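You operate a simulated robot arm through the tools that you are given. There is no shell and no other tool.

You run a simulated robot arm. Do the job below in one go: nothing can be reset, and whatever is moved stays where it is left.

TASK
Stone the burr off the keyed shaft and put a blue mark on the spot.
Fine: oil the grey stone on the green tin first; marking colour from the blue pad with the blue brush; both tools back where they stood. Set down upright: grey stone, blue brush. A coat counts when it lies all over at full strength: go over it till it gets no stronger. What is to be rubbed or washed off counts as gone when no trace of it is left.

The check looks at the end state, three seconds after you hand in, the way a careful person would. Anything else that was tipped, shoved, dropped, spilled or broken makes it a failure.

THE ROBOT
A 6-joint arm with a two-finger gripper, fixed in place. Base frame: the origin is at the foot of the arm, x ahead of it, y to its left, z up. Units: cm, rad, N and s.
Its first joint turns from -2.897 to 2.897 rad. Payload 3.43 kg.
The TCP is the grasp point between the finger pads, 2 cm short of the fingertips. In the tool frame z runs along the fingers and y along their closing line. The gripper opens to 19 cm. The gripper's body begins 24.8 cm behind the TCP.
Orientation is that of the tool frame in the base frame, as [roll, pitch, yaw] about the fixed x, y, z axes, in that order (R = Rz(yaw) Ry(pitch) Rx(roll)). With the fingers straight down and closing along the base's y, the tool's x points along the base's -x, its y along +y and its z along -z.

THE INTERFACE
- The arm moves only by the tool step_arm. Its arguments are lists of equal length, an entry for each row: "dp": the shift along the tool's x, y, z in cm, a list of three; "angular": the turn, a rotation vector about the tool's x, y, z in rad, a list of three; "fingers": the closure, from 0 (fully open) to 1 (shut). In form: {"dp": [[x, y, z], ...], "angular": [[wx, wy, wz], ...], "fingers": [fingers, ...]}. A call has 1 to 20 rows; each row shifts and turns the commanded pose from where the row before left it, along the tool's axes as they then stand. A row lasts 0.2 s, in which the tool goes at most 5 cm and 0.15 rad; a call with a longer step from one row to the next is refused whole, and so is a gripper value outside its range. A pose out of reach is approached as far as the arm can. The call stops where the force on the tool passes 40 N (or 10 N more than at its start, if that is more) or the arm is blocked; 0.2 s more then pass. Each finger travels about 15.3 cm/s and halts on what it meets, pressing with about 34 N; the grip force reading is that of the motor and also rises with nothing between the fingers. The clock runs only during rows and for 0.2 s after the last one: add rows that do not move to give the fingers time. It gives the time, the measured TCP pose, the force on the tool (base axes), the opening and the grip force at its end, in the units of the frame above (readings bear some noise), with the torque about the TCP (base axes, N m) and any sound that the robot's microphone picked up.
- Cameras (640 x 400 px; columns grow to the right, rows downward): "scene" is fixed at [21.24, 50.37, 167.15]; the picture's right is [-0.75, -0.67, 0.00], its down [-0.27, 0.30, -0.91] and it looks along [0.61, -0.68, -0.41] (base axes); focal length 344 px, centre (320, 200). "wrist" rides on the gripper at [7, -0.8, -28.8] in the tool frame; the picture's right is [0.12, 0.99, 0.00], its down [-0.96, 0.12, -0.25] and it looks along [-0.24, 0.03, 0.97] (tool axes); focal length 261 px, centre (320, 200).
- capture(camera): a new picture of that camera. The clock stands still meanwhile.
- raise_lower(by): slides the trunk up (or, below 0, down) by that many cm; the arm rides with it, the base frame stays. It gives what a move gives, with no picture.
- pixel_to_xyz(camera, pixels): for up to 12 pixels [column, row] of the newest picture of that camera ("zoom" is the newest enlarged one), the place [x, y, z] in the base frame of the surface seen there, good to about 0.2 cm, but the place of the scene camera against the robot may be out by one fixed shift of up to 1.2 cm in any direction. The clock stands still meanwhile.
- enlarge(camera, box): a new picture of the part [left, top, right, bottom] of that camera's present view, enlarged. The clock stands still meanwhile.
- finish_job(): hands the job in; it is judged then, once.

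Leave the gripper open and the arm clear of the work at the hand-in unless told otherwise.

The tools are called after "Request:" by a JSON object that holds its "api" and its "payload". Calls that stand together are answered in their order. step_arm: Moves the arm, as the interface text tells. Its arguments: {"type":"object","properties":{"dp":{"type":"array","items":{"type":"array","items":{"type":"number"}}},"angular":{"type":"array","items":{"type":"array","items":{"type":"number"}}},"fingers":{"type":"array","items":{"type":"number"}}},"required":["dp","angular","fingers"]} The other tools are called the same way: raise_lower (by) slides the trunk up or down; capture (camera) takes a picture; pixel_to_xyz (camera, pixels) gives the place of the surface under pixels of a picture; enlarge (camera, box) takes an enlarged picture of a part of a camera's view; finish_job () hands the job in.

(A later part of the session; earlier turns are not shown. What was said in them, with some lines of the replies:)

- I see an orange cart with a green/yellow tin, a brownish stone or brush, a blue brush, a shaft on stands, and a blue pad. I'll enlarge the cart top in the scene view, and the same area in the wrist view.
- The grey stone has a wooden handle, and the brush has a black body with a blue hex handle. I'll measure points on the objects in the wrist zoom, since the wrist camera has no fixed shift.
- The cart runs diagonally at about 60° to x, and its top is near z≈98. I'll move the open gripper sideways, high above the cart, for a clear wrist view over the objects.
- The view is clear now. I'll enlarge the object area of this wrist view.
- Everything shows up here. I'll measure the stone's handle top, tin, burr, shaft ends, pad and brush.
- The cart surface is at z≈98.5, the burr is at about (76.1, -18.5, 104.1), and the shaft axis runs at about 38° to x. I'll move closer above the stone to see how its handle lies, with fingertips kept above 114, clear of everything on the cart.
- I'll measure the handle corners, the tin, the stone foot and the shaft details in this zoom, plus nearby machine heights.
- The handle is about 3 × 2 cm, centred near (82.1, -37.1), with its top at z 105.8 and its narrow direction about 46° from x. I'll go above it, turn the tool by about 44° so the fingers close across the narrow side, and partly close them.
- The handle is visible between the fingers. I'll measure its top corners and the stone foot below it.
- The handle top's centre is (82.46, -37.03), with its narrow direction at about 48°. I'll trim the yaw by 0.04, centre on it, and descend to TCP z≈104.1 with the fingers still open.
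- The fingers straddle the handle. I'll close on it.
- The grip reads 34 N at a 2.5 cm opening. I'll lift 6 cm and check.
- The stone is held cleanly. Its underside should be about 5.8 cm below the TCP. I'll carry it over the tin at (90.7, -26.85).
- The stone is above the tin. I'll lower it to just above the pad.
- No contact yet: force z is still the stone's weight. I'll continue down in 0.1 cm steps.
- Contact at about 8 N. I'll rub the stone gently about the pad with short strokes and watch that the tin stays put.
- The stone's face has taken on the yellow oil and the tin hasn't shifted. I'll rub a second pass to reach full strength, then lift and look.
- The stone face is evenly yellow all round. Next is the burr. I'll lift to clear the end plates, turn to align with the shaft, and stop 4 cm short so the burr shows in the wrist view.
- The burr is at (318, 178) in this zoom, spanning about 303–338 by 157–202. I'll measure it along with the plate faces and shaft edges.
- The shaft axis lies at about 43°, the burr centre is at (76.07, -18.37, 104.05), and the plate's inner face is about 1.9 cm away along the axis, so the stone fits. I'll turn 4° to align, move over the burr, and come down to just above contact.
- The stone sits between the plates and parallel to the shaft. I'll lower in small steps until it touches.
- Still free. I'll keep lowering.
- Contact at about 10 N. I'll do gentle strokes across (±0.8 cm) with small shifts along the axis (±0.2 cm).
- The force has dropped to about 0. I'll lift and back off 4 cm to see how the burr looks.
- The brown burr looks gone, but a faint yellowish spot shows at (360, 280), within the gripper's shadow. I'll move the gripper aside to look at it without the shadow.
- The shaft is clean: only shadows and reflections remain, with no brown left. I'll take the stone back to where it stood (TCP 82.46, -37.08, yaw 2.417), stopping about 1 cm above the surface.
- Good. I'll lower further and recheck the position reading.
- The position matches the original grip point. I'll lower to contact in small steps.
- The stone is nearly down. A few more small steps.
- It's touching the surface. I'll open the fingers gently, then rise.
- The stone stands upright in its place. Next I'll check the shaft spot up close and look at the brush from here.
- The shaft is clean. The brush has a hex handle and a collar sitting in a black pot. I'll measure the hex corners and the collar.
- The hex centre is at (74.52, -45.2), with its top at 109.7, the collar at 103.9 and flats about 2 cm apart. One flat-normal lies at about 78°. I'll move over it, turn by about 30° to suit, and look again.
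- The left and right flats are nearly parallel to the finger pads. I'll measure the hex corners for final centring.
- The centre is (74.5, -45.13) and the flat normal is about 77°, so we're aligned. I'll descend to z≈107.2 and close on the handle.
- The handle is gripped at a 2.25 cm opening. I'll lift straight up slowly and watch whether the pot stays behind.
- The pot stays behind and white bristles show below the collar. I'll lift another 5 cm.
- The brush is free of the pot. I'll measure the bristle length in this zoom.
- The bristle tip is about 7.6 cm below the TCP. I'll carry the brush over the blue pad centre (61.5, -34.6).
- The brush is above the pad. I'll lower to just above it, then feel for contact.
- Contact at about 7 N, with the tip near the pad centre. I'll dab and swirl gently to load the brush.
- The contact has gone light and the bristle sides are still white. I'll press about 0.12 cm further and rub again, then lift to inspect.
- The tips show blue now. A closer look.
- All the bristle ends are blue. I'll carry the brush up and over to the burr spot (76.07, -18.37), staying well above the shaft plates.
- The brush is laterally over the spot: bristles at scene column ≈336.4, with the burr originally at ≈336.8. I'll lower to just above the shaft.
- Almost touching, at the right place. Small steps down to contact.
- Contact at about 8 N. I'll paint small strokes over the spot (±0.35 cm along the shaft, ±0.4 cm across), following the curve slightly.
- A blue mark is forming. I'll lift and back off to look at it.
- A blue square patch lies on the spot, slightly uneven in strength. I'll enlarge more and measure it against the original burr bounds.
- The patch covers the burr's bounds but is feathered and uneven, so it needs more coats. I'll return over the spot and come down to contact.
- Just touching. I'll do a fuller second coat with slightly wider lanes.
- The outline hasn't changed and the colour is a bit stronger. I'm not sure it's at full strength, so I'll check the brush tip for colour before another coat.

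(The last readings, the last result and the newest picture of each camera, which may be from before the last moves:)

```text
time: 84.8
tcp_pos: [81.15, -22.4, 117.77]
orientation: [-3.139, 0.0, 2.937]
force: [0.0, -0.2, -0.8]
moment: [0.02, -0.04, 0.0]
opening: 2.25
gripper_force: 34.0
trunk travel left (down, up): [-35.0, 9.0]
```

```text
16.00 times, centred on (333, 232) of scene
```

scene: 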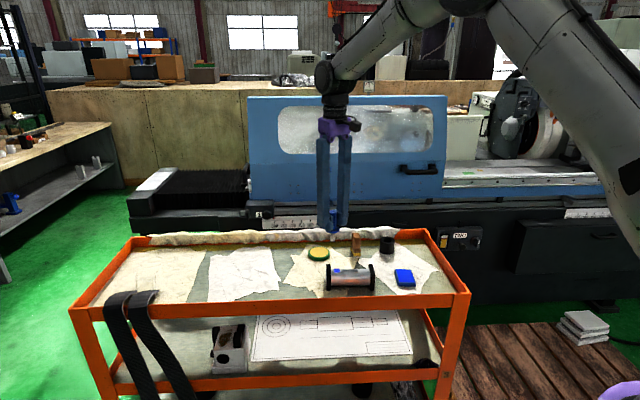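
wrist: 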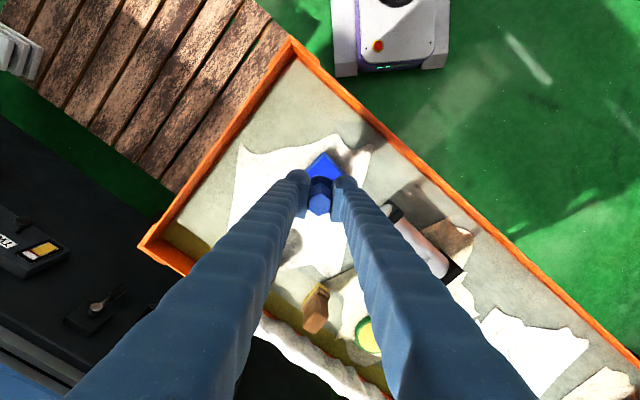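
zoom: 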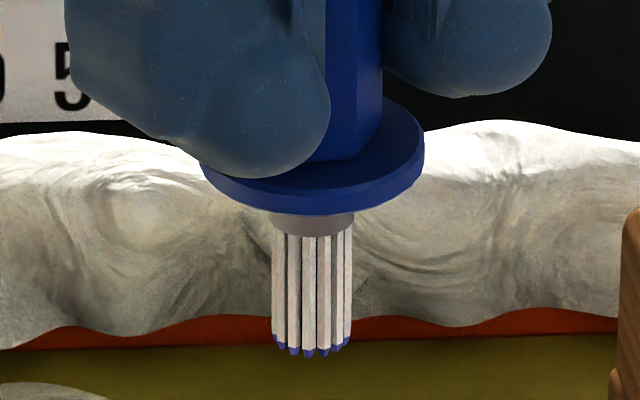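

The tips are still blue. I'll return and apply a third coat with firmer contact.

Request:
{"api": "step_arm", "payload": {"dp": [[2, 1, 0], [2, 1, 1], [2, 1, 1], [0, 0, 2], [0, 0, 1.5], [0, 0, 0.5], [0, 0, 0]], "angular": [[0, 0, 0], [0, 0, 0], [0, 0, 0], [0, 0, 0], [0, 0, 0], [0, 0, 0], [0, 0, 0]], "fingers": [1, 1, 1, 1, 1, 1, 1]}}

Request:
{"api": "step_arm", "payload": {"dp": [[0, 0, 0.07], [0, 0, 0]], "angular": [[0, 0, 0], [0, 0, 0]], "fingers": [1, 1]}}

Request:
{"api": "step_arm", "payload": {"dp": [[0, 0, 0.05], [0, 0, 0]], "angular": [[0, 0, 0], [0, 0, 0]], "fingers": [1, 1]}}

```text
time: 86.4
tcp_pos: [76.05, -18.29, 111.71]
orientation: [-3.142, 0.0, 2.937]
force: [0.2, 0.2, -1.2]
moment: [-0.01, -0.02, 0.0]
opening: 2.26
gripper_force: 33.6
trunk travel left (down, up): [-35.0, 9.0]
```

```text
time: 87.0
tcp_pos: [76.03, -18.36, 111.53]
orientation: [3.141, 0.0, 2.938]
force: [-0.2, 0.3, -0.2]
moment: [-0.05, -0.03, 0.0]
opening: 2.26
gripper_force: 33.7
trunk travel left (down, up): [-35.0, 9.0]
```

```text
time: 87.6
tcp_pos: [76.08, -18.28, 111.33]
orientation: [3.141, 0.0, 2.937]
force: [0.2, 0.2, 0.2]
moment: [0.04, 0.0, -0.03]
opening: 2.25
gripper_force: 33.3
trunk travel left (down, up): [-35.0, 9.0]
```

Request:
{"api": "step_arm", "payload": {"dp": [[0, 0, 0.06], [0, 0, 0]], "angular": [[0, 0, 0], [0, 0, 0]], "fingers": [1, 1]}}

Request:
{"api": "enlarge", "payload": {"camera": "scene", "box": [325, 245, 355, 275]}}

```text
time: 88.2
tcp_pos: [76.02, -18.34, 111.4]
orientation: [3.141, -0.002, 2.937]
force: [0.2, -0.9, 4.7]
moment: [-0.03, -0.05, -0.03]
opening: 2.27
gripper_force: 33.3
trunk travel left (down, up): [-35.0, 9.0]
```

```text
13.33 times, centred on (340, 260) of scene
```

zoom: 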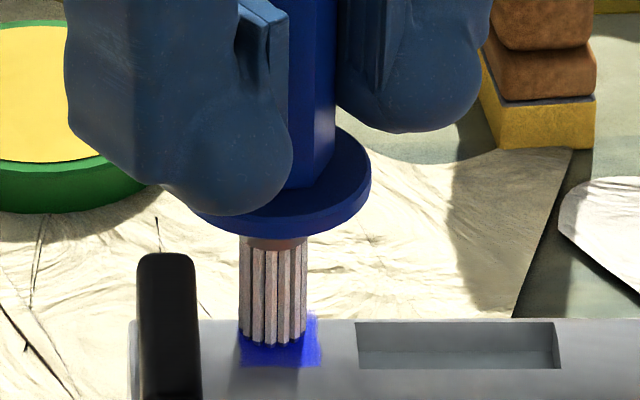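

In contact at about 6 N. Third coat with the same lanes.

Request:
{"api": "step_arm", "payload": {"dp": [[-0.243, 0.343, 0], [0.243, -0.343, 0], [0.243, -0.343, 0], [-0.245, -0.173, 0.055], [-0.243, 0.343, 0], [-0.243, 0.343, 0], [-0.245, -0.173, 0.09], [0.243, -0.343, 0], [0.243, -0.343, 0], [0.245, 0.173, -0.08], [-0.243, 0.343, 0], [-0.243, 0.343, 0], [0.245, 0.173, -0.045], [0.243, -0.343, 0], [0.243, -0.343, 0], [0.245, 0.173, 0], [-0.243, 0.343, 0], [-0.243, 0.343, 0], [0.2, 0.14, 0.02], [0.243, -0.343, 0]], "angular": [[0, 0, 0], [0, 0, 0], [0, 0, 0], [0, 0, 0], [0, 0, 0], [0, 0, 0], [0, 0, 0], [0, 0, 0], [0, 0, 0], [0, 0, 0], [0, 0, 0], [0, 0, 0], [0, 0, 0], [0, 0, 0], [0, 0, 0], [0, 0, 0], [0, 0, 0], [0, 0, 0], [0, 0, 0], [0, 0, 0]], "fingers": [1, 1, 1, 1, 1, 1, 1, 1, 1, 1, 1, 1, 1, 1, 1, 1, 1, 1, 1, 1]}}

Request:
{"api": "step_arm", "payload": {"dp": [[0.243, -0.343, 0], [-0.2, -0.14, 0], [-0.243, 0.343, 0], [-0.245, -0.173, 0], [0, 0, -0.5], [0, 0, -1.5], [0, 0, -2], [-2, -1, -1], [-2, -1, -1], [-2, -1, 0], [0, 0, 0]], "angular": [[0, 0, 0], [0, 0, 0], [0, 0, 0], [0, 0, 0], [0, 0, 0], [0, 0, 0], [0, 0, 0], [0, 0, 0], [0, 0, 0], [0, 0, 0], [0, 0, 0]], "fingers": [1, 1, 1, 1, 1, 1, 1, 1, 1, 1, 1]}}

Request:
{"api": "enlarge", "payload": {"camera": "wrist", "box": [325, 130, 355, 160]}}

Request:
{"api": "enlarge", "payload": {"camera": "scene", "box": [328, 260, 346, 275]}}

```text
time: 92.4
tcp_pos: [75.64, -17.8, 111.34]
orientation: [3.14, -0.002, 2.937]
force: [0.1, -0.8, 2.6]
moment: [-0.02, 0.03, -0.03]
opening: 2.24
gripper_force: 33.5
trunk travel left (down, up): [-35.0, 9.0]
```

```text
time: 94.8
tcp_pos: [81.36, -22.54, 117.57]
orientation: [-3.141, 0.0, 2.938]
force: [-0.6, -0.3, -1.1]
moment: [0.05, -0.1, 0.01]
opening: 2.25
gripper_force: 33.5
trunk travel left (down, up): [-35.0, 9.0]
```

```text
13.33 times, centred on (340, 145) of wrist
```

zoom: 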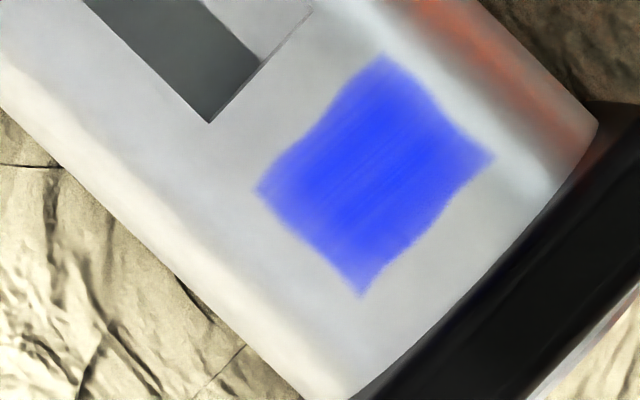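

```text
16.00 times, centred on (337, 268) of scene
```

zoom: 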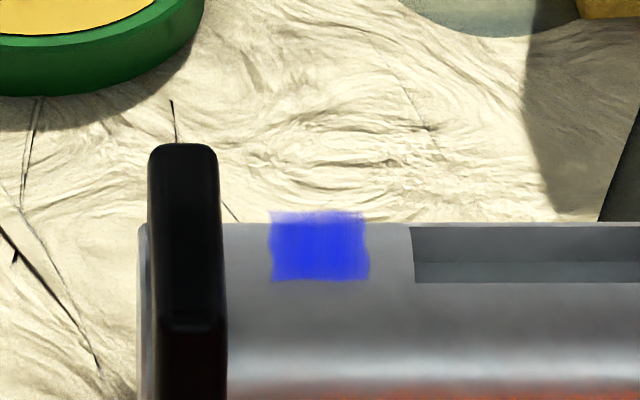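

The second and third coats look the same, so it seems to have saturated. To be sure it can't get stronger, I'll reload the brush on the pad and go over it once more.

Request:
{"api": "step_arm", "payload": {"dp": [[2.82, -2.645, 0], [2.82, -2.645, 0], [2.82, -2.645, 0], [2.82, -2.645, 0], [2.82, -2.645, 0], [2.82, -2.645, 0], [0, 0, 3], [0, 0, 3], [0, 0, 2.5], [0, 0, 0.8], [0, 0, 0], [0, 0, 0]], "angular": [[0, 0, 0], [0, 0, 0], [0, 0, 0], [0, 0, 0], [0, 0, 0], [0, 0, 0], [0, 0, 0], [0, 0, 0], [0, 0, 0], [0, 0, 0], [0, 0, 0], [0, 0, 0]], "fingers": [1, 1, 1, 1, 1, 1, 1, 1, 1, 1, 1, 1]}}

Request:
{"api": "enlarge", "payload": {"camera": "scene", "box": [370, 230, 450, 300]}}

```text
time: 97.4
tcp_pos: [61.54, -34.41, 107.95]
orientation: [3.142, 0.001, 2.937]
force: [0.0, -0.4, -0.2]
moment: [-0.01, 0.0, -0.02]
opening: 2.25
gripper_force: 33.8
trunk travel left (down, up): [-35.0, 9.0]
```

```text
5.71 times, centred on (410, 265) of scene
```

zoom: 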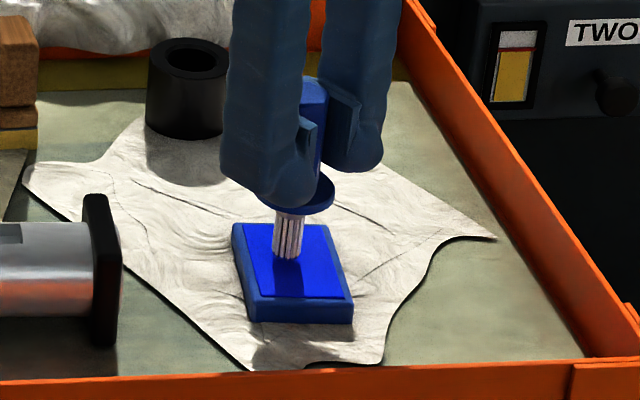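

Just above the pad. I'll step down to contact.

Request:
{"api": "step_arm", "payload": {"dp": [[0, 0, 0.2], [0, 0, 0]], "angular": [[0, 0, 0], [0, 0, 0]], "fingers": [1, 1]}}

Request:
{"api": "step_arm", "payload": {"dp": [[0, 0, 0.1], [0, 0, 0]], "angular": [[0, 0, 0], [0, 0, 0]], "fingers": [1, 1]}}

Request:
{"api": "step_arm", "payload": {"dp": [[0, 0, 0.07], [0, 0, 0]], "angular": [[0, 0, 0], [0, 0, 0]], "fingers": [1, 1]}}

```text
time: 98.0
tcp_pos: [61.51, -34.36, 107.79]
orientation: [3.14, -0.001, 2.938]
force: [1.2, -0.6, -0.2]
moment: [-0.01, 0.02, -0.02]
opening: 2.23
gripper_force: 34.0
trunk travel left (down, up): [-35.0, 9.0]
```

```text
time: 98.6
tcp_pos: [61.47, -34.49, 107.64]
orientation: [-3.141, -0.001, 2.937]
force: [0.1, 0.3, -1.1]
moment: [-0.01, -0.03, -0.02]
opening: 2.24
gripper_force: 34.2
trunk travel left (down, up): [-35.0, 9.0]
```

```text
time: 99.2
tcp_pos: [61.48, -34.51, 107.7]
orientation: [3.14, -0.002, 2.937]
force: [0.5, 0.4, -0.1]
moment: [0.01, -0.01, 0.01]
opening: 2.25
gripper_force: 33.8
trunk travel left (down, up): [-35.0, 9.0]
```

Near contact. I'll press a little more with a gentle swirl to reload.

Request:
{"api": "step_arm", "payload": {"dp": [[0, 0, 0.08], [0, 0, 0], [0.4, 0, 0], [0.4, 0, 0], [-0.4, 0.4, 0], [-0.4, 0.4, 0.03], [-0.4, -0.4, 0], [-0.4, -0.4, 0], [0.4, -0.4, 0], [0.4, -0.4, 0.03], [0.4, 0.4, 0], [0.4, 0.4, 0], [-0.4, 0, 0], [-0.4, 0, 0], [0, 0, 0]], "angular": [[0, 0, 0], [0, 0, 0], [0, 0, 0], [0, 0, 0], [0, 0, 0], [0, 0, 0], [0, 0, 0], [0, 0, 0], [0, 0, 0], [0, 0, 0], [0, 0, 0], [0, 0, 0], [0, 0, 0], [0, 0, 0], [0, 0, 0]], "fingers": [1, 1, 1, 1, 1, 1, 1, 1, 1, 1, 1, 1, 1, 1, 1]}}

Request:
{"api": "step_arm", "payload": {"dp": [[0, 0, -1], [0, 0, -3], [0, 0, -4], [0, 0, -2], [0, 0, 0]], "angular": [[0, 0, 0], [0, 0, 0], [0, 0, 0], [0, 0, 0], [0, 0, 0]], "fingers": [1, 1, 1, 1, 1]}}

Request:
{"api": "enlarge", "payload": {"camera": "scene", "box": [385, 225, 425, 255]}}

```text
time: 102.4
tcp_pos: [61.47, -34.55, 107.66]
orientation: [-3.141, -0.002, 2.938]
force: [0.3, 0.2, -1.0]
moment: [0.01, -0.03, 0.03]
opening: 2.23
gripper_force: 33.8
trunk travel left (down, up): [-35.0, 9.0]
```

```text
time: 103.6
tcp_pos: [61.6, -34.63, 117.4]
orientation: [-3.141, 0.0, 2.938]
force: [-0.2, 0.4, 0.1]
moment: [0.01, 0.0, -0.01]
opening: 2.24
gripper_force: 34.5
trunk travel left (down, up): [-35.0, 9.0]
```

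```text
13.33 times, centred on (405, 240) of scene
```

zoom: 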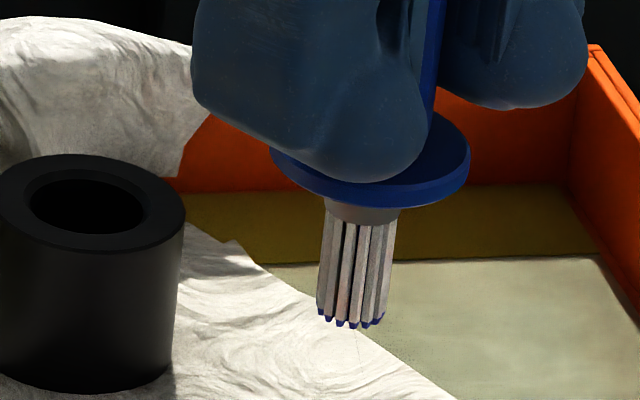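

The brush is reloaded. I'll go back over the spot and lower to near contact.

Request:
{"api": "step_arm", "payload": {"dp": [[-1.82, 3.135, 0], [-1.82, 3.135, 0], [-1.82, 3.135, 0], [-1.82, 3.135, 0], [-1.82, 3.135, 0], [-1.82, 3.135, 0], [0, 0, 0], [0, 0, 2.5], [0, 0, 2.2], [0, 0, 0.8], [0, 0, 0]], "angular": [[0, 0, 0], [0, 0, 0], [0, 0, 0], [0, 0, 0], [0, 0, 0], [0, 0, 0], [0, 0, 0], [0, 0, 0], [0, 0, 0], [0, 0, 0], [0, 0, 0]], "fingers": [1, 1, 1, 1, 1, 1, 1, 1, 1, 1, 1]}}

Request:
{"api": "step_arm", "payload": {"dp": [[0, 0, 0.15], [0, 0, 0]], "angular": [[0, 0, 0], [0, 0, 0]], "fingers": [1, 1]}}

Request:
{"api": "step_arm", "payload": {"dp": [[0, 0, 0.1], [0, 0, 0]], "angular": [[0, 0, 0], [0, 0, 0]], "fingers": [1, 1]}}

```text
time: 106.0
tcp_pos: [76.04, -18.19, 112.21]
orientation: [3.141, -0.001, 2.936]
force: [0.2, 0.5, -0.9]
moment: [0.01, -0.01, 0.02]
opening: 2.23
gripper_force: 33.9
trunk travel left (down, up): [-35.0, 9.0]
```

```text
time: 106.6
tcp_pos: [76.1, -18.26, 111.82]
orientation: [3.14, -0.003, 2.938]
force: [-0.7, 0.6, -0.4]
moment: [0.0, -0.01, -0.01]
opening: 2.23
gripper_force: 34.3
trunk travel left (down, up): [-35.0, 9.0]
```

```text
time: 107.2
tcp_pos: [76.09, -18.26, 111.87]
orientation: [3.14, -0.001, 2.936]
force: [-0.5, 0.3, 0.4]
moment: [0.01, -0.01, 0.03]
opening: 2.23
gripper_force: 33.8
trunk travel left (down, up): [-35.0, 9.0]
```

Request:
{"api": "step_arm", "payload": {"dp": [[0, 0, 0.15], [0, 0, 0]], "angular": [[0, 0, 0], [0, 0, 0]], "fingers": [1, 1]}}

Request:
{"api": "step_arm", "payload": {"dp": [[0, 0, 0.1], [0, 0, 0]], "angular": [[0, 0, 0], [0, 0, 0]], "fingers": [1, 1]}}

Request:
{"api": "step_arm", "payload": {"dp": [[0, 0, 0.08], [0, 0, 0]], "angular": [[0, 0, 0], [0, 0, 0]], "fingers": [1, 1]}}

```text
time: 107.8
tcp_pos: [76.16, -18.25, 111.74]
orientation: [3.141, -0.002, 2.937]
force: [0.1, 0.6, -0.5]
moment: [0.02, 0.0, 0.04]
opening: 2.23
gripper_force: 34.3
trunk travel left (down, up): [-35.0, 9.0]
```

```text
time: 108.4
tcp_pos: [75.96, -18.36, 111.58]
orientation: [3.141, -0.003, 2.936]
force: [-0.2, -0.4, -0.2]
moment: [0.0, 0.02, 0.03]
opening: 2.25
gripper_force: 34.6
trunk travel left (down, up): [-35.0, 9.0]
```

```text
time: 109.0
tcp_pos: [75.95, -18.4, 111.42]
orientation: [-3.14, -0.001, 2.936]
force: [-0.2, 0.1, -0.9]
moment: [0.0, -0.03, -0.01]
opening: 2.23
gripper_force: 33.9
trunk travel left (down, up): [-35.0, 9.0]
```

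Request:
{"api": "step_arm", "payload": {"dp": [[0, 0, 0.08], [0, 0, 0]], "angular": [[0, 0, 0], [0, 0, 0]], "fingers": [1, 1]}}

Request:
{"api": "step_arm", "payload": {"dp": [[0, 0, 0.06], [0, 0, 0]], "angular": [[0, 0, 0], [0, 0, 0]], "fingers": [1, 1]}}

```text
time: 109.6
tcp_pos: [75.94, -18.39, 111.41]
orientation: [-3.142, 0.0, 2.936]
force: [-0.7, -0.6, -0.6]
moment: [-0.06, 0.0, -0.04]
opening: 2.24
gripper_force: 33.8
trunk travel left (down, up): [-35.0, 9.0]
```

```text
time: 110.2
tcp_pos: [76.07, -18.34, 111.39]
orientation: [-3.141, 0.0, 2.937]
force: [0.7, 0.2, 3.7]
moment: [0.01, 0.02, -0.01]
opening: 2.28
gripper_force: 33.8
trunk travel left (down, up): [-35.0, 9.0]
```

In contact. Fourth coat.

Request:
{"api": "step_arm", "payload": {"dp": [[-0.243, 0.343, 0.02], [0.243, -0.343, 0], [0.243, -0.343, 0], [-0.245, -0.173, 0.055], [-0.243, 0.343, 0], [-0.243, 0.343, 0], [-0.245, -0.173, 0.09], [0.243, -0.343, 0], [0.243, -0.343, 0], [0.245, 0.173, -0.08], [-0.243, 0.343, 0], [-0.243, 0.343, 0], [0.245, 0.173, -0.045], [0.243, -0.343, 0], [0.243, -0.343, 0], [0.245, 0.173, 0], [-0.243, 0.343, 0], [-0.243, 0.343, 0], [0.2, 0.14, 0.02], [0.243, -0.343, 0]], "angular": [[0, 0, 0], [0, 0, 0], [0, 0, 0], [0, 0, 0], [0, 0, 0], [0, 0, 0], [0, 0, 0], [0, 0, 0], [0, 0, 0], [0, 0, 0], [0, 0, 0], [0, 0, 0], [0, 0, 0], [0, 0, 0], [0, 0, 0], [0, 0, 0], [0, 0, 0], [0, 0, 0], [0, 0, 0], [0, 0, 0]], "fingers": [1, 1, 1, 1, 1, 1, 1, 1, 1, 1, 1, 1, 1, 1, 1, 1, 1, 1, 1, 1]}}

Request:
{"api": "step_arm", "payload": {"dp": [[0.243, -0.343, 0], [-0.2, -0.14, 0], [-0.243, 0.343, 0], [-0.245, -0.173, 0], [0, 0, -0.5], [0, 0, -1.5], [0, 0, -2], [-2, -1, -1], [-2, -1, -1], [-2, -1, 0], [0, 0, 0]], "angular": [[0, 0, 0], [0, 0, 0], [0, 0, 0], [0, 0, 0], [0, 0, 0], [0, 0, 0], [0, 0, 0], [0, 0, 0], [0, 0, 0], [0, 0, 0], [0, 0, 0]], "fingers": [1, 1, 1, 1, 1, 1, 1, 1, 1, 1, 1]}}

Request:
{"api": "enlarge", "payload": {"camera": "wrist", "box": [325, 130, 355, 160]}}

Request:
{"api": "enlarge", "payload": {"camera": "scene", "box": [328, 260, 346, 275]}}

```text
time: 114.4
tcp_pos: [75.66, -17.96, 111.26]
orientation: [-3.14, -0.002, 2.938]
force: [-0.4, -0.2, 3.1]
moment: [-0.09, 0.02, 0.0]
opening: 2.25
gripper_force: 34.0
trunk travel left (down, up): [-35.0, 9.0]
```

```text
time: 116.8
tcp_pos: [81.28, -22.45, 117.15]
orientation: [-3.141, 0.001, 2.937]
force: [-1.3, -0.3, 0.0]
moment: [0.06, -0.05, -0.05]
opening: 2.26
gripper_force: 34.1
trunk travel left (down, up): [-35.0, 9.0]
```

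```text
13.33 times, centred on (340, 145) of wrist
```

zoom: 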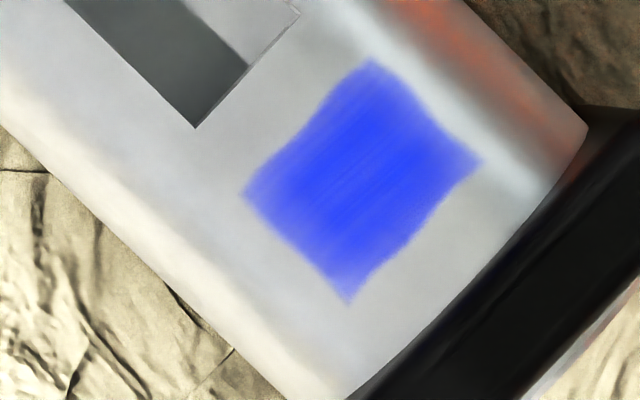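

```text
16.00 times, centred on (337, 268) of scene
```

zoom: 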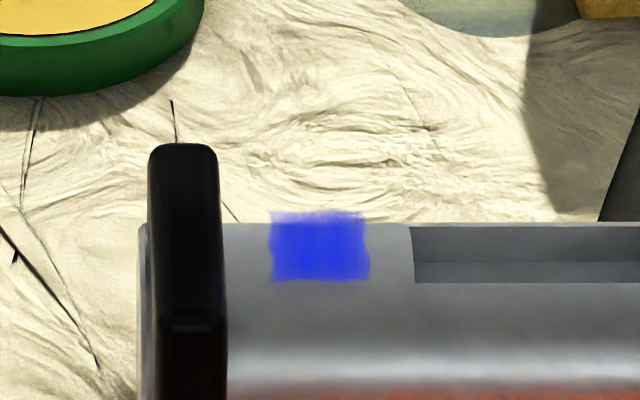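

The coat is no stronger than before, so it is at full strength. Now the brush goes back. I'll move toward the pot, stopping 5 cm beyond it so the wrist camera sees the pot's hole. The brush tip stays at about 109.6, well above the stone (105.8).

Request:
{"api": "step_arm", "payload": {"dp": [[-0.4, -3.4, -1], [-0.42, -3.37, 0], [-0.42, -3.37, 0], [-0.42, -3.37, 0], [-0.42, -3.37, 0], [-0.42, -3.37, 0], [-0.42, -3.37, 0], [0, 0, 0], [0, 0, 0]], "angular": [[0, 0, 0], [0, 0, 0], [0, 0, 0], [0, 0, 0], [0, 0, 0], [0, 0, 0], [0, 0, 0], [0, 0, 0], [0, 0, 0]], "fingers": [1, 1, 1, 1, 1, 1, 1, 1, 1]}}

Request:
{"api": "enlarge", "payload": {"camera": "wrist", "box": [280, 90, 380, 190]}}

```text
time: 118.8
tcp_pos: [79.22, -46.39, 118.08]
orientation: [-3.141, -0.002, 2.937]
force: [0.4, 0.5, -1.1]
moment: [-0.07, 0.01, -0.01]
opening: 2.23
gripper_force: 34.1
trunk travel left (down, up): [-35.0, 9.0]
```

```text
4.00 times, centred on (330, 140) of wrist
```

zoom: 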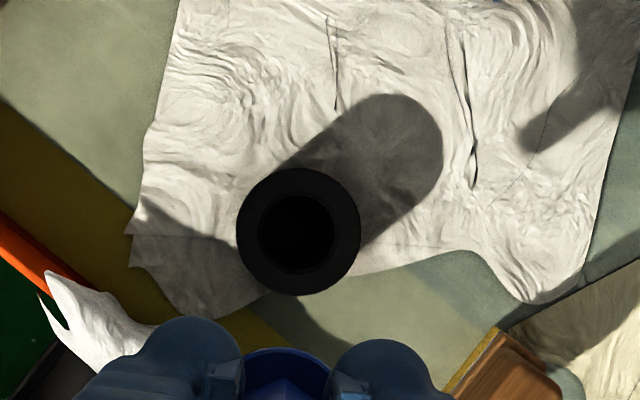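

The pot's hole is clearly visible. I'll measure points on its rim ring.

Request:
{"api": "pixel_to_xyz", "payload": {"camera": "zoom", "pixels": [[247, 231], [349, 233], [299, 181], [297, 284], [263, 195], [334, 195], [262, 268], [334, 268], [240, 231], [357, 233], [296, 234]]}}

```text
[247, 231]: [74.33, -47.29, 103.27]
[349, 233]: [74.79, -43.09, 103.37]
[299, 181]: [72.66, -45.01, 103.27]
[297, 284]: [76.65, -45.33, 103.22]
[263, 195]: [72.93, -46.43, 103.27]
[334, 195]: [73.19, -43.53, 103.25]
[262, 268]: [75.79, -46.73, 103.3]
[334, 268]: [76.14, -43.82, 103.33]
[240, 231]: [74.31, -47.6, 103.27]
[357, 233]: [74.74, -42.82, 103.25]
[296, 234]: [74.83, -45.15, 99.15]
```

The pot centre is (74.57, -45.17) with a hole about 3.2 cm wide, so clearance is good. I'll move over it and check the position.

Request:
{"api": "step_arm", "payload": {"dp": [[2.45, 0.1, 0], [2.45, 0.1, 0], [0, 0, 0], [0, 0, 0]], "angular": [[0, 0, 0], [0, 0, 0], [0, 0, 0], [0, 0, 0]], "fingers": [1, 1, 1, 1]}}

Request:
{"api": "step_arm", "payload": {"dp": [[0, 0, 0]], "angular": [[0, 0, 0]], "fingers": [1]}}

Request:
{"api": "step_arm", "payload": {"dp": [[0, 0, 0]], "angular": [[0, 0, 0]], "fingers": [1]}}

Request:
{"api": "step_arm", "payload": {"dp": [[0, 0, 0]], "angular": [[0, 0, 0]], "fingers": [1]}}

```text
time: 119.8
tcp_pos: [74.38, -45.24, 118.15]
orientation: [3.142, 0.001, 2.937]
force: [0.2, -0.3, -1.3]
moment: [0.0, 0.01, 0.0]
opening: 2.25
gripper_force: 34.0
trunk travel left (down, up): [-35.0, 9.0]
```

```text
time: 120.2
tcp_pos: [74.47, -45.23, 118.19]
orientation: [-3.141, -0.002, 2.937]
force: [0.0, 0.8, -0.9]
moment: [-0.02, -0.01, -0.02]
opening: 2.26
gripper_force: 34.5
trunk travel left (down, up): [-35.0, 9.0]
```

```text
time: 120.6
tcp_pos: [74.47, -45.19, 118.21]
orientation: [-3.141, -0.001, 2.937]
force: [1.0, -0.4, 0.0]
moment: [-0.05, 0.01, -0.02]
opening: 2.24
gripper_force: 33.8
trunk travel left (down, up): [-35.0, 9.0]
```

```text
time: 121.0
tcp_pos: [74.47, -45.17, 118.05]
orientation: [-3.141, -0.003, 2.937]
force: [-0.4, 0.1, -0.3]
moment: [0.01, 0.01, -0.03]
opening: 2.23
gripper_force: 34.1
trunk travel left (down, up): [-35.0, 9.0]
```

Aligned at about (74.46, -45.2). I'll lower the brush into the pot, stopping about 1.5 cm above seating.

Request:
{"api": "step_arm", "payload": {"dp": [[-0.05, 0.05, 3], [0, 0, 3], [0, 0, 2], [0, 0, 1.5], [0, 0, 0]], "angular": [[0, 0, 0], [0, 0, 0], [0, 0, 0], [0, 0, 0], [0, 0, 0]], "fingers": [1, 1, 1, 1, 1]}}

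Request:
{"api": "enlarge", "payload": {"camera": "scene", "box": [350, 210, 420, 260]}}

```text
time: 122.2
tcp_pos: [74.6, -45.17, 108.74]
orientation: [-3.141, 0.0, 2.939]
force: [0.4, 0.6, -0.2]
moment: [-0.02, -0.02, 0.0]
opening: 2.24
gripper_force: 34.5
trunk travel left (down, up): [-35.0, 9.0]
```

```text
8.00 times, centred on (385, 235) of scene
```

zoom: 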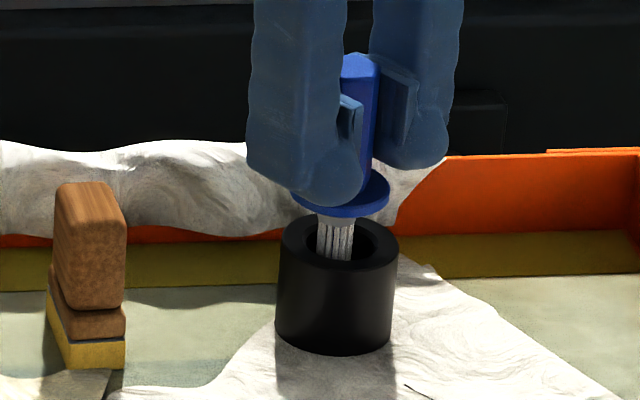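

The bristles are centred in the hole. I'll continue down.

Request:
{"api": "step_arm", "payload": {"dp": [[0, 0, 0.7], [0, 0, 0.6], [0, 0, 0.2], [0, 0, 0]], "angular": [[0, 0, 0], [0, 0, 0], [0, 0, 0], [0, 0, 0]], "fingers": [1, 1, 1, 1]}}

Request:
{"api": "step_arm", "payload": {"dp": [[0, 0, 0.15], [0, 0, 0]], "angular": [[0, 0, 0], [0, 0, 0]], "fingers": [1, 1]}}

Request:
{"api": "step_arm", "payload": {"dp": [[0, 0, 0.1], [0, 0, 0]], "angular": [[0, 0, 0], [0, 0, 0]], "fingers": [1, 1]}}

Request:
{"api": "enlarge", "payload": {"camera": "scene", "box": [350, 210, 420, 260]}}

```text
time: 123.2
tcp_pos: [74.61, -45.11, 107.39]
orientation: [3.14, 0.0, 2.936]
force: [0.4, 0.6, -0.7]
moment: [0.01, 0.01, -0.02]
opening: 2.26
gripper_force: 33.9
trunk travel left (down, up): [-35.0, 9.0]
```

```text
time: 123.8
tcp_pos: [74.56, -45.0, 107.12]
orientation: [-3.141, -0.002, 2.937]
force: [-0.2, 0.2, -1.1]
moment: [-0.02, 0.0, -0.01]
opening: 2.27
gripper_force: 34.6
trunk travel left (down, up): [-35.0, 9.0]
```

```text
time: 124.4
tcp_pos: [74.53, -45.08, 106.98]
orientation: [-3.141, -0.002, 2.937]
force: [-0.1, -0.6, 0.5]
moment: [-0.01, -0.02, -0.01]
opening: 2.26
gripper_force: 34.0
trunk travel left (down, up): [-35.0, 9.0]
```

```text
8.00 times, centred on (385, 235) of scene
```

zoom: 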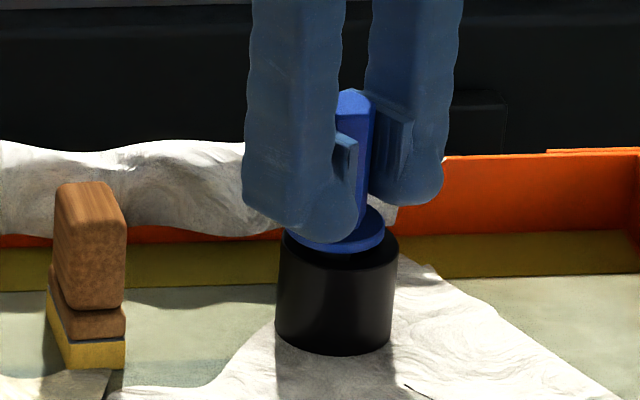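

The collar is still about 0.5 cm above its seat and about 0.15 cm off toward +x+y from its original place. I'll correct that and lower slowly.

Request:
{"api": "step_arm", "payload": {"dp": [[0.1, -0.11, 0], [0, 0, 0.15], [0, 0, 0]], "angular": [[0, 0, 0], [0, 0, 0], [0, 0, 0]], "fingers": [1, 1, 1]}}

Request:
{"api": "step_arm", "payload": {"dp": [[0, 0, 0.12], [0, 0, 0]], "angular": [[0, 0, 0], [0, 0, 0]], "fingers": [1, 1]}}

Request:
{"api": "step_arm", "payload": {"dp": [[0, 0, 0.1], [0, 0, 0]], "angular": [[0, 0, 0], [0, 0, 0]], "fingers": [1, 1]}}

Request:
{"api": "enlarge", "payload": {"camera": "scene", "box": [350, 210, 420, 260]}}

```text
time: 125.2
tcp_pos: [74.56, -45.13, 106.75]
orientation: [3.141, -0.003, 2.937]
force: [-0.7, -0.2, -0.8]
moment: [0.0, 0.01, 0.01]
opening: 2.24
gripper_force: 34.3
trunk travel left (down, up): [-35.0, 9.0]
```

```text
time: 125.8
tcp_pos: [74.49, -45.21, 106.67]
orientation: [-3.14, -0.001, 2.939]
force: [0.8, -0.4, -0.5]
moment: [0.0, 0.01, 0.04]
opening: 2.25
gripper_force: 33.6
trunk travel left (down, up): [-35.0, 9.0]
```

```text
time: 126.4
tcp_pos: [74.6, -45.09, 106.58]
orientation: [-3.141, -0.001, 2.937]
force: [-0.2, 0.1, -0.6]
moment: [-0.05, 0.02, 0.0]
opening: 2.23
gripper_force: 33.9
trunk travel left (down, up): [-35.0, 9.0]
```

```text
8.00 times, centred on (385, 235) of scene
```

zoom: 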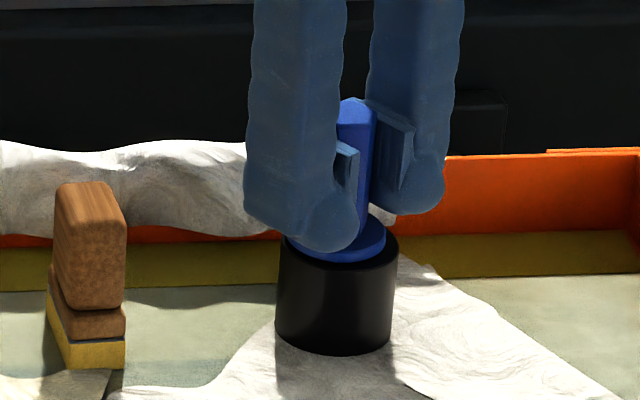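

Nearly seated, at (287–387, bottom 262) against the original (290–392, bottom 265). One more small nudge, then down to contact.

Request:
{"api": "step_arm", "payload": {"dp": [[0.08, -0.11, 0], [0, 0, 0.08], [0, 0, 0]], "angular": [[0, 0, 0], [0, 0, 0], [0, 0, 0]], "fingers": [1, 1, 1]}}

Request:
{"api": "step_arm", "payload": {"dp": [[0, 0, 0.06], [0, 0, 0]], "angular": [[0, 0, 0], [0, 0, 0]], "fingers": [1, 1]}}

Request:
{"api": "enlarge", "payload": {"camera": "scene", "box": [350, 210, 420, 260]}}

```text
time: 127.2
tcp_pos: [74.49, -45.21, 106.55]
orientation: [3.141, 0.0, 2.937]
force: [0.1, 0.0, 0.4]
moment: [0.01, 0.01, -0.01]
opening: 2.27
gripper_force: 33.8
trunk travel left (down, up): [-35.0, 9.0]
```

```text
time: 127.8
tcp_pos: [74.43, -45.18, 106.48]
orientation: [-3.14, 0.0, 2.938]
force: [-1.2, -1.1, 5.5]
moment: [0.01, 0.09, 0.01]
opening: 2.25
gripper_force: 33.6
trunk travel left (down, up): [-35.0, 9.0]
```

```text
8.00 times, centred on (385, 235) of scene
```

zoom: 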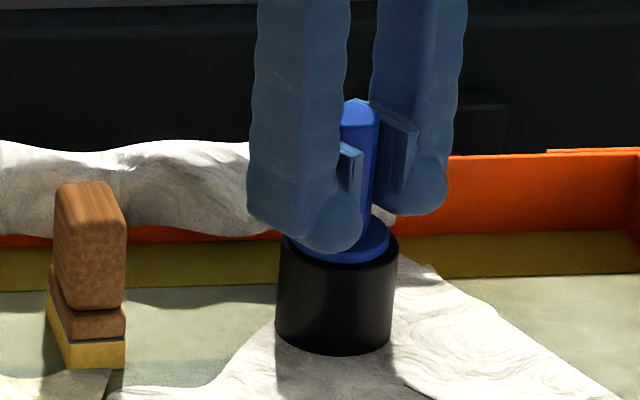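

The collar is seated on the rim with about 6 N and matches its original place. I'll open gently and rise.

Request:
{"api": "step_arm", "payload": {"dp": [[0, 0, -0.03], [0, 0, 0], [0, 0, 0], [0, 0, 0], [0, 0, 0], [0, 0, 0], [0, 0, -2], [0, 0, -3], [0, 0, -4], [0, 0, -4], [0, 0, 0]], "angular": [[0, 0, 0], [0, 0, 0], [0, 0, 0], [0, 0, 0], [0, 0, 0], [0, 0, 0], [0, 0, 0], [0, 0, 0], [0, 0, 0], [0, 0, 0], [0, 0, 0]], "fingers": [1, 0.86, 0.8, 0.72, 0.65, 0.6, 0.6, 0.6, 0.6, 0.6, 0.6]}}

Request:
{"api": "enlarge", "payload": {"camera": "scene", "box": [310, 210, 450, 300]}}

Request:
{"api": "capture", "payload": {"camera": "wrist"}}

```text
time: 130.2
tcp_pos: [74.43, -45.33, 119.55]
orientation: [3.141, 0.0, 2.937]
force: [0.2, 0.6, 0.4]
moment: [0.01, 0.03, 0.0]
opening: 7.59
gripper_force: 0.0
trunk travel left (down, up): [-35.0, 9.0]
```

```text
4.44 times, centred on (380, 255) of scene
```

zoom: 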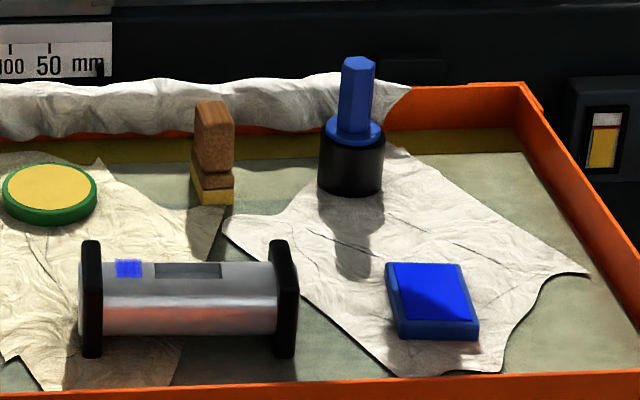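

```text
taken
```

wrist: 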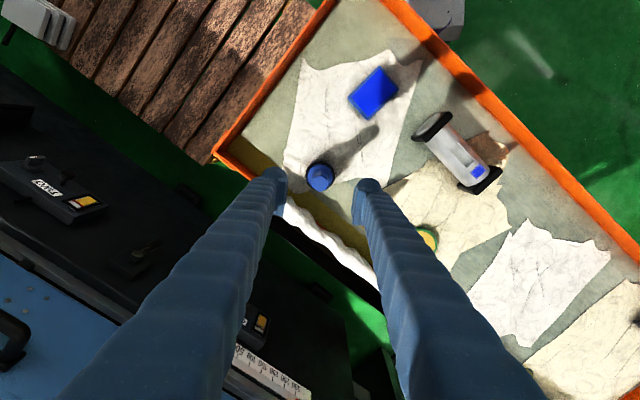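

Brush and stone stand upright where they were, the mark is on the shaft, and the pad and tin are in place. I'll raise the arm, move clear and open the gripper fully.

Request:
{"api": "step_arm", "payload": {"dp": [[0, 0, -4], [0, 0, -4], [0, 0, -4], [0, 0, -4], [0, 0, -2], [0, 4, 0], [0, 4, 0], [0, 4, 0], [0, 4, 0], [0, 4, 0], [0, 4, 0], [0, 4, 0], [0, 4, 0], [0, 4, 0], [0, 4, 0], [0, 4, 0], [0, 0, 0]], "angular": [[0, 0, 0], [0, 0, 0], [0, 0, 0], [0, 0, 0], [0, 0, 0], [0, 0, 0], [0, 0, 0], [0, 0, 0], [0, 0, 0], [0, 0, 0], [0, 0, 0], [0, 0, 0], [0, 0, 0], [0, 0, 0], [0, 0, 0], [0, 0, 0], [0, 0, 0]], "fingers": [0.6, 0.6, 0.6, 0.6, 0.6, 0.5, 0.4, 0.3, 0.2, 0.1, 0, 0, 0, 0, 0, 0, 0]}}

Request:
{"api": "capture", "payload": {"camera": "scene"}}

Request:
{"api": "enlarge", "payload": {"camera": "scene", "box": [280, 210, 460, 310]}}

Request:
{"api": "enlarge", "payload": {"camera": "scene", "box": [325, 255, 375, 295]}}

```text
time: 133.8
tcp_pos: [83.48, -2.03, 137.5]
orientation: [-3.14, -0.002, 2.935]
force: [-0.3, 0.1, 0.5]
moment: [-0.01, -0.07, -0.01]
opening: 19.0
gripper_force: 0.0
trunk travel left (down, up): [-35.0, 9.0]
```

```text
taken
```

scene: 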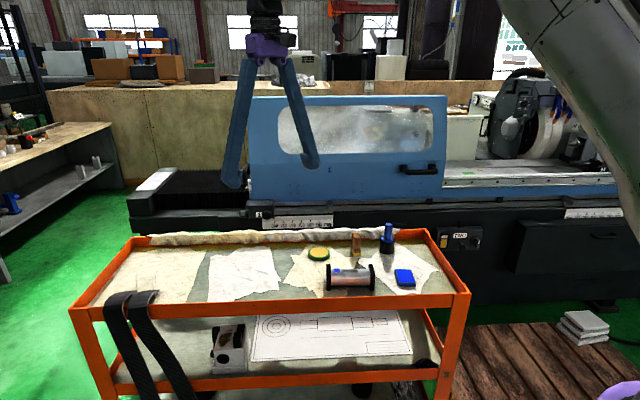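

```text
3.56 times, centred on (370, 260) of scene
```

zoom: 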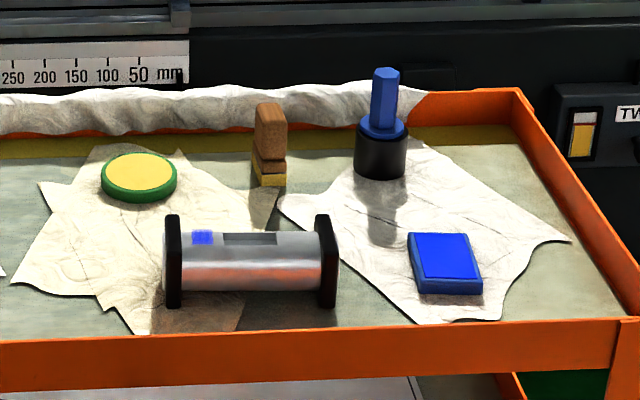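

```text
10.00 times, centred on (350, 275) of scene
```

zoom: 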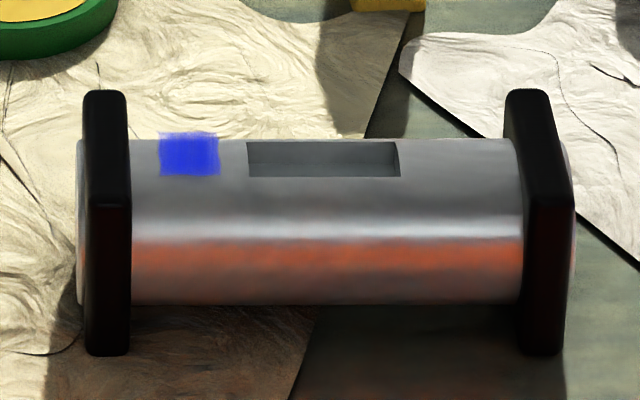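

Everything sits at the same pixels as at the start: tin, stone, pot with brush, pad and shaft. The burr is gone, the blue mark is solid, and the arm is clear with its gripper open. I'm handing in.

Request:
{"api": "finish_job", "payload": {}}

```text
The job is handed in.
```

The burr is off the keyed shaft and a blue mark covers the spot; I've handed the job in, but no verdict has come back yet.

- **Stoning:** I oiled the grey stone on the green tin in two passes until the face was evenly coated. I then rubbed the burr with light strokes, and in the close-up views afterwards no brown was left on the shaft.
- **Marking:** I loaded the blue brush from the blue pad and laid four coats, reloading before the last one. The later coats showed no change in strength or outline. The mark's edges look slightly feathered, but it covers the area where the burr was.
- **Tools and surroundings:** The stone is standing upright in its place and the brush is back upright in its pot. In the final picture, the tin, pad, pot and shaft all sit where they did at the start. The arm is clear of the cart with the gripper open.
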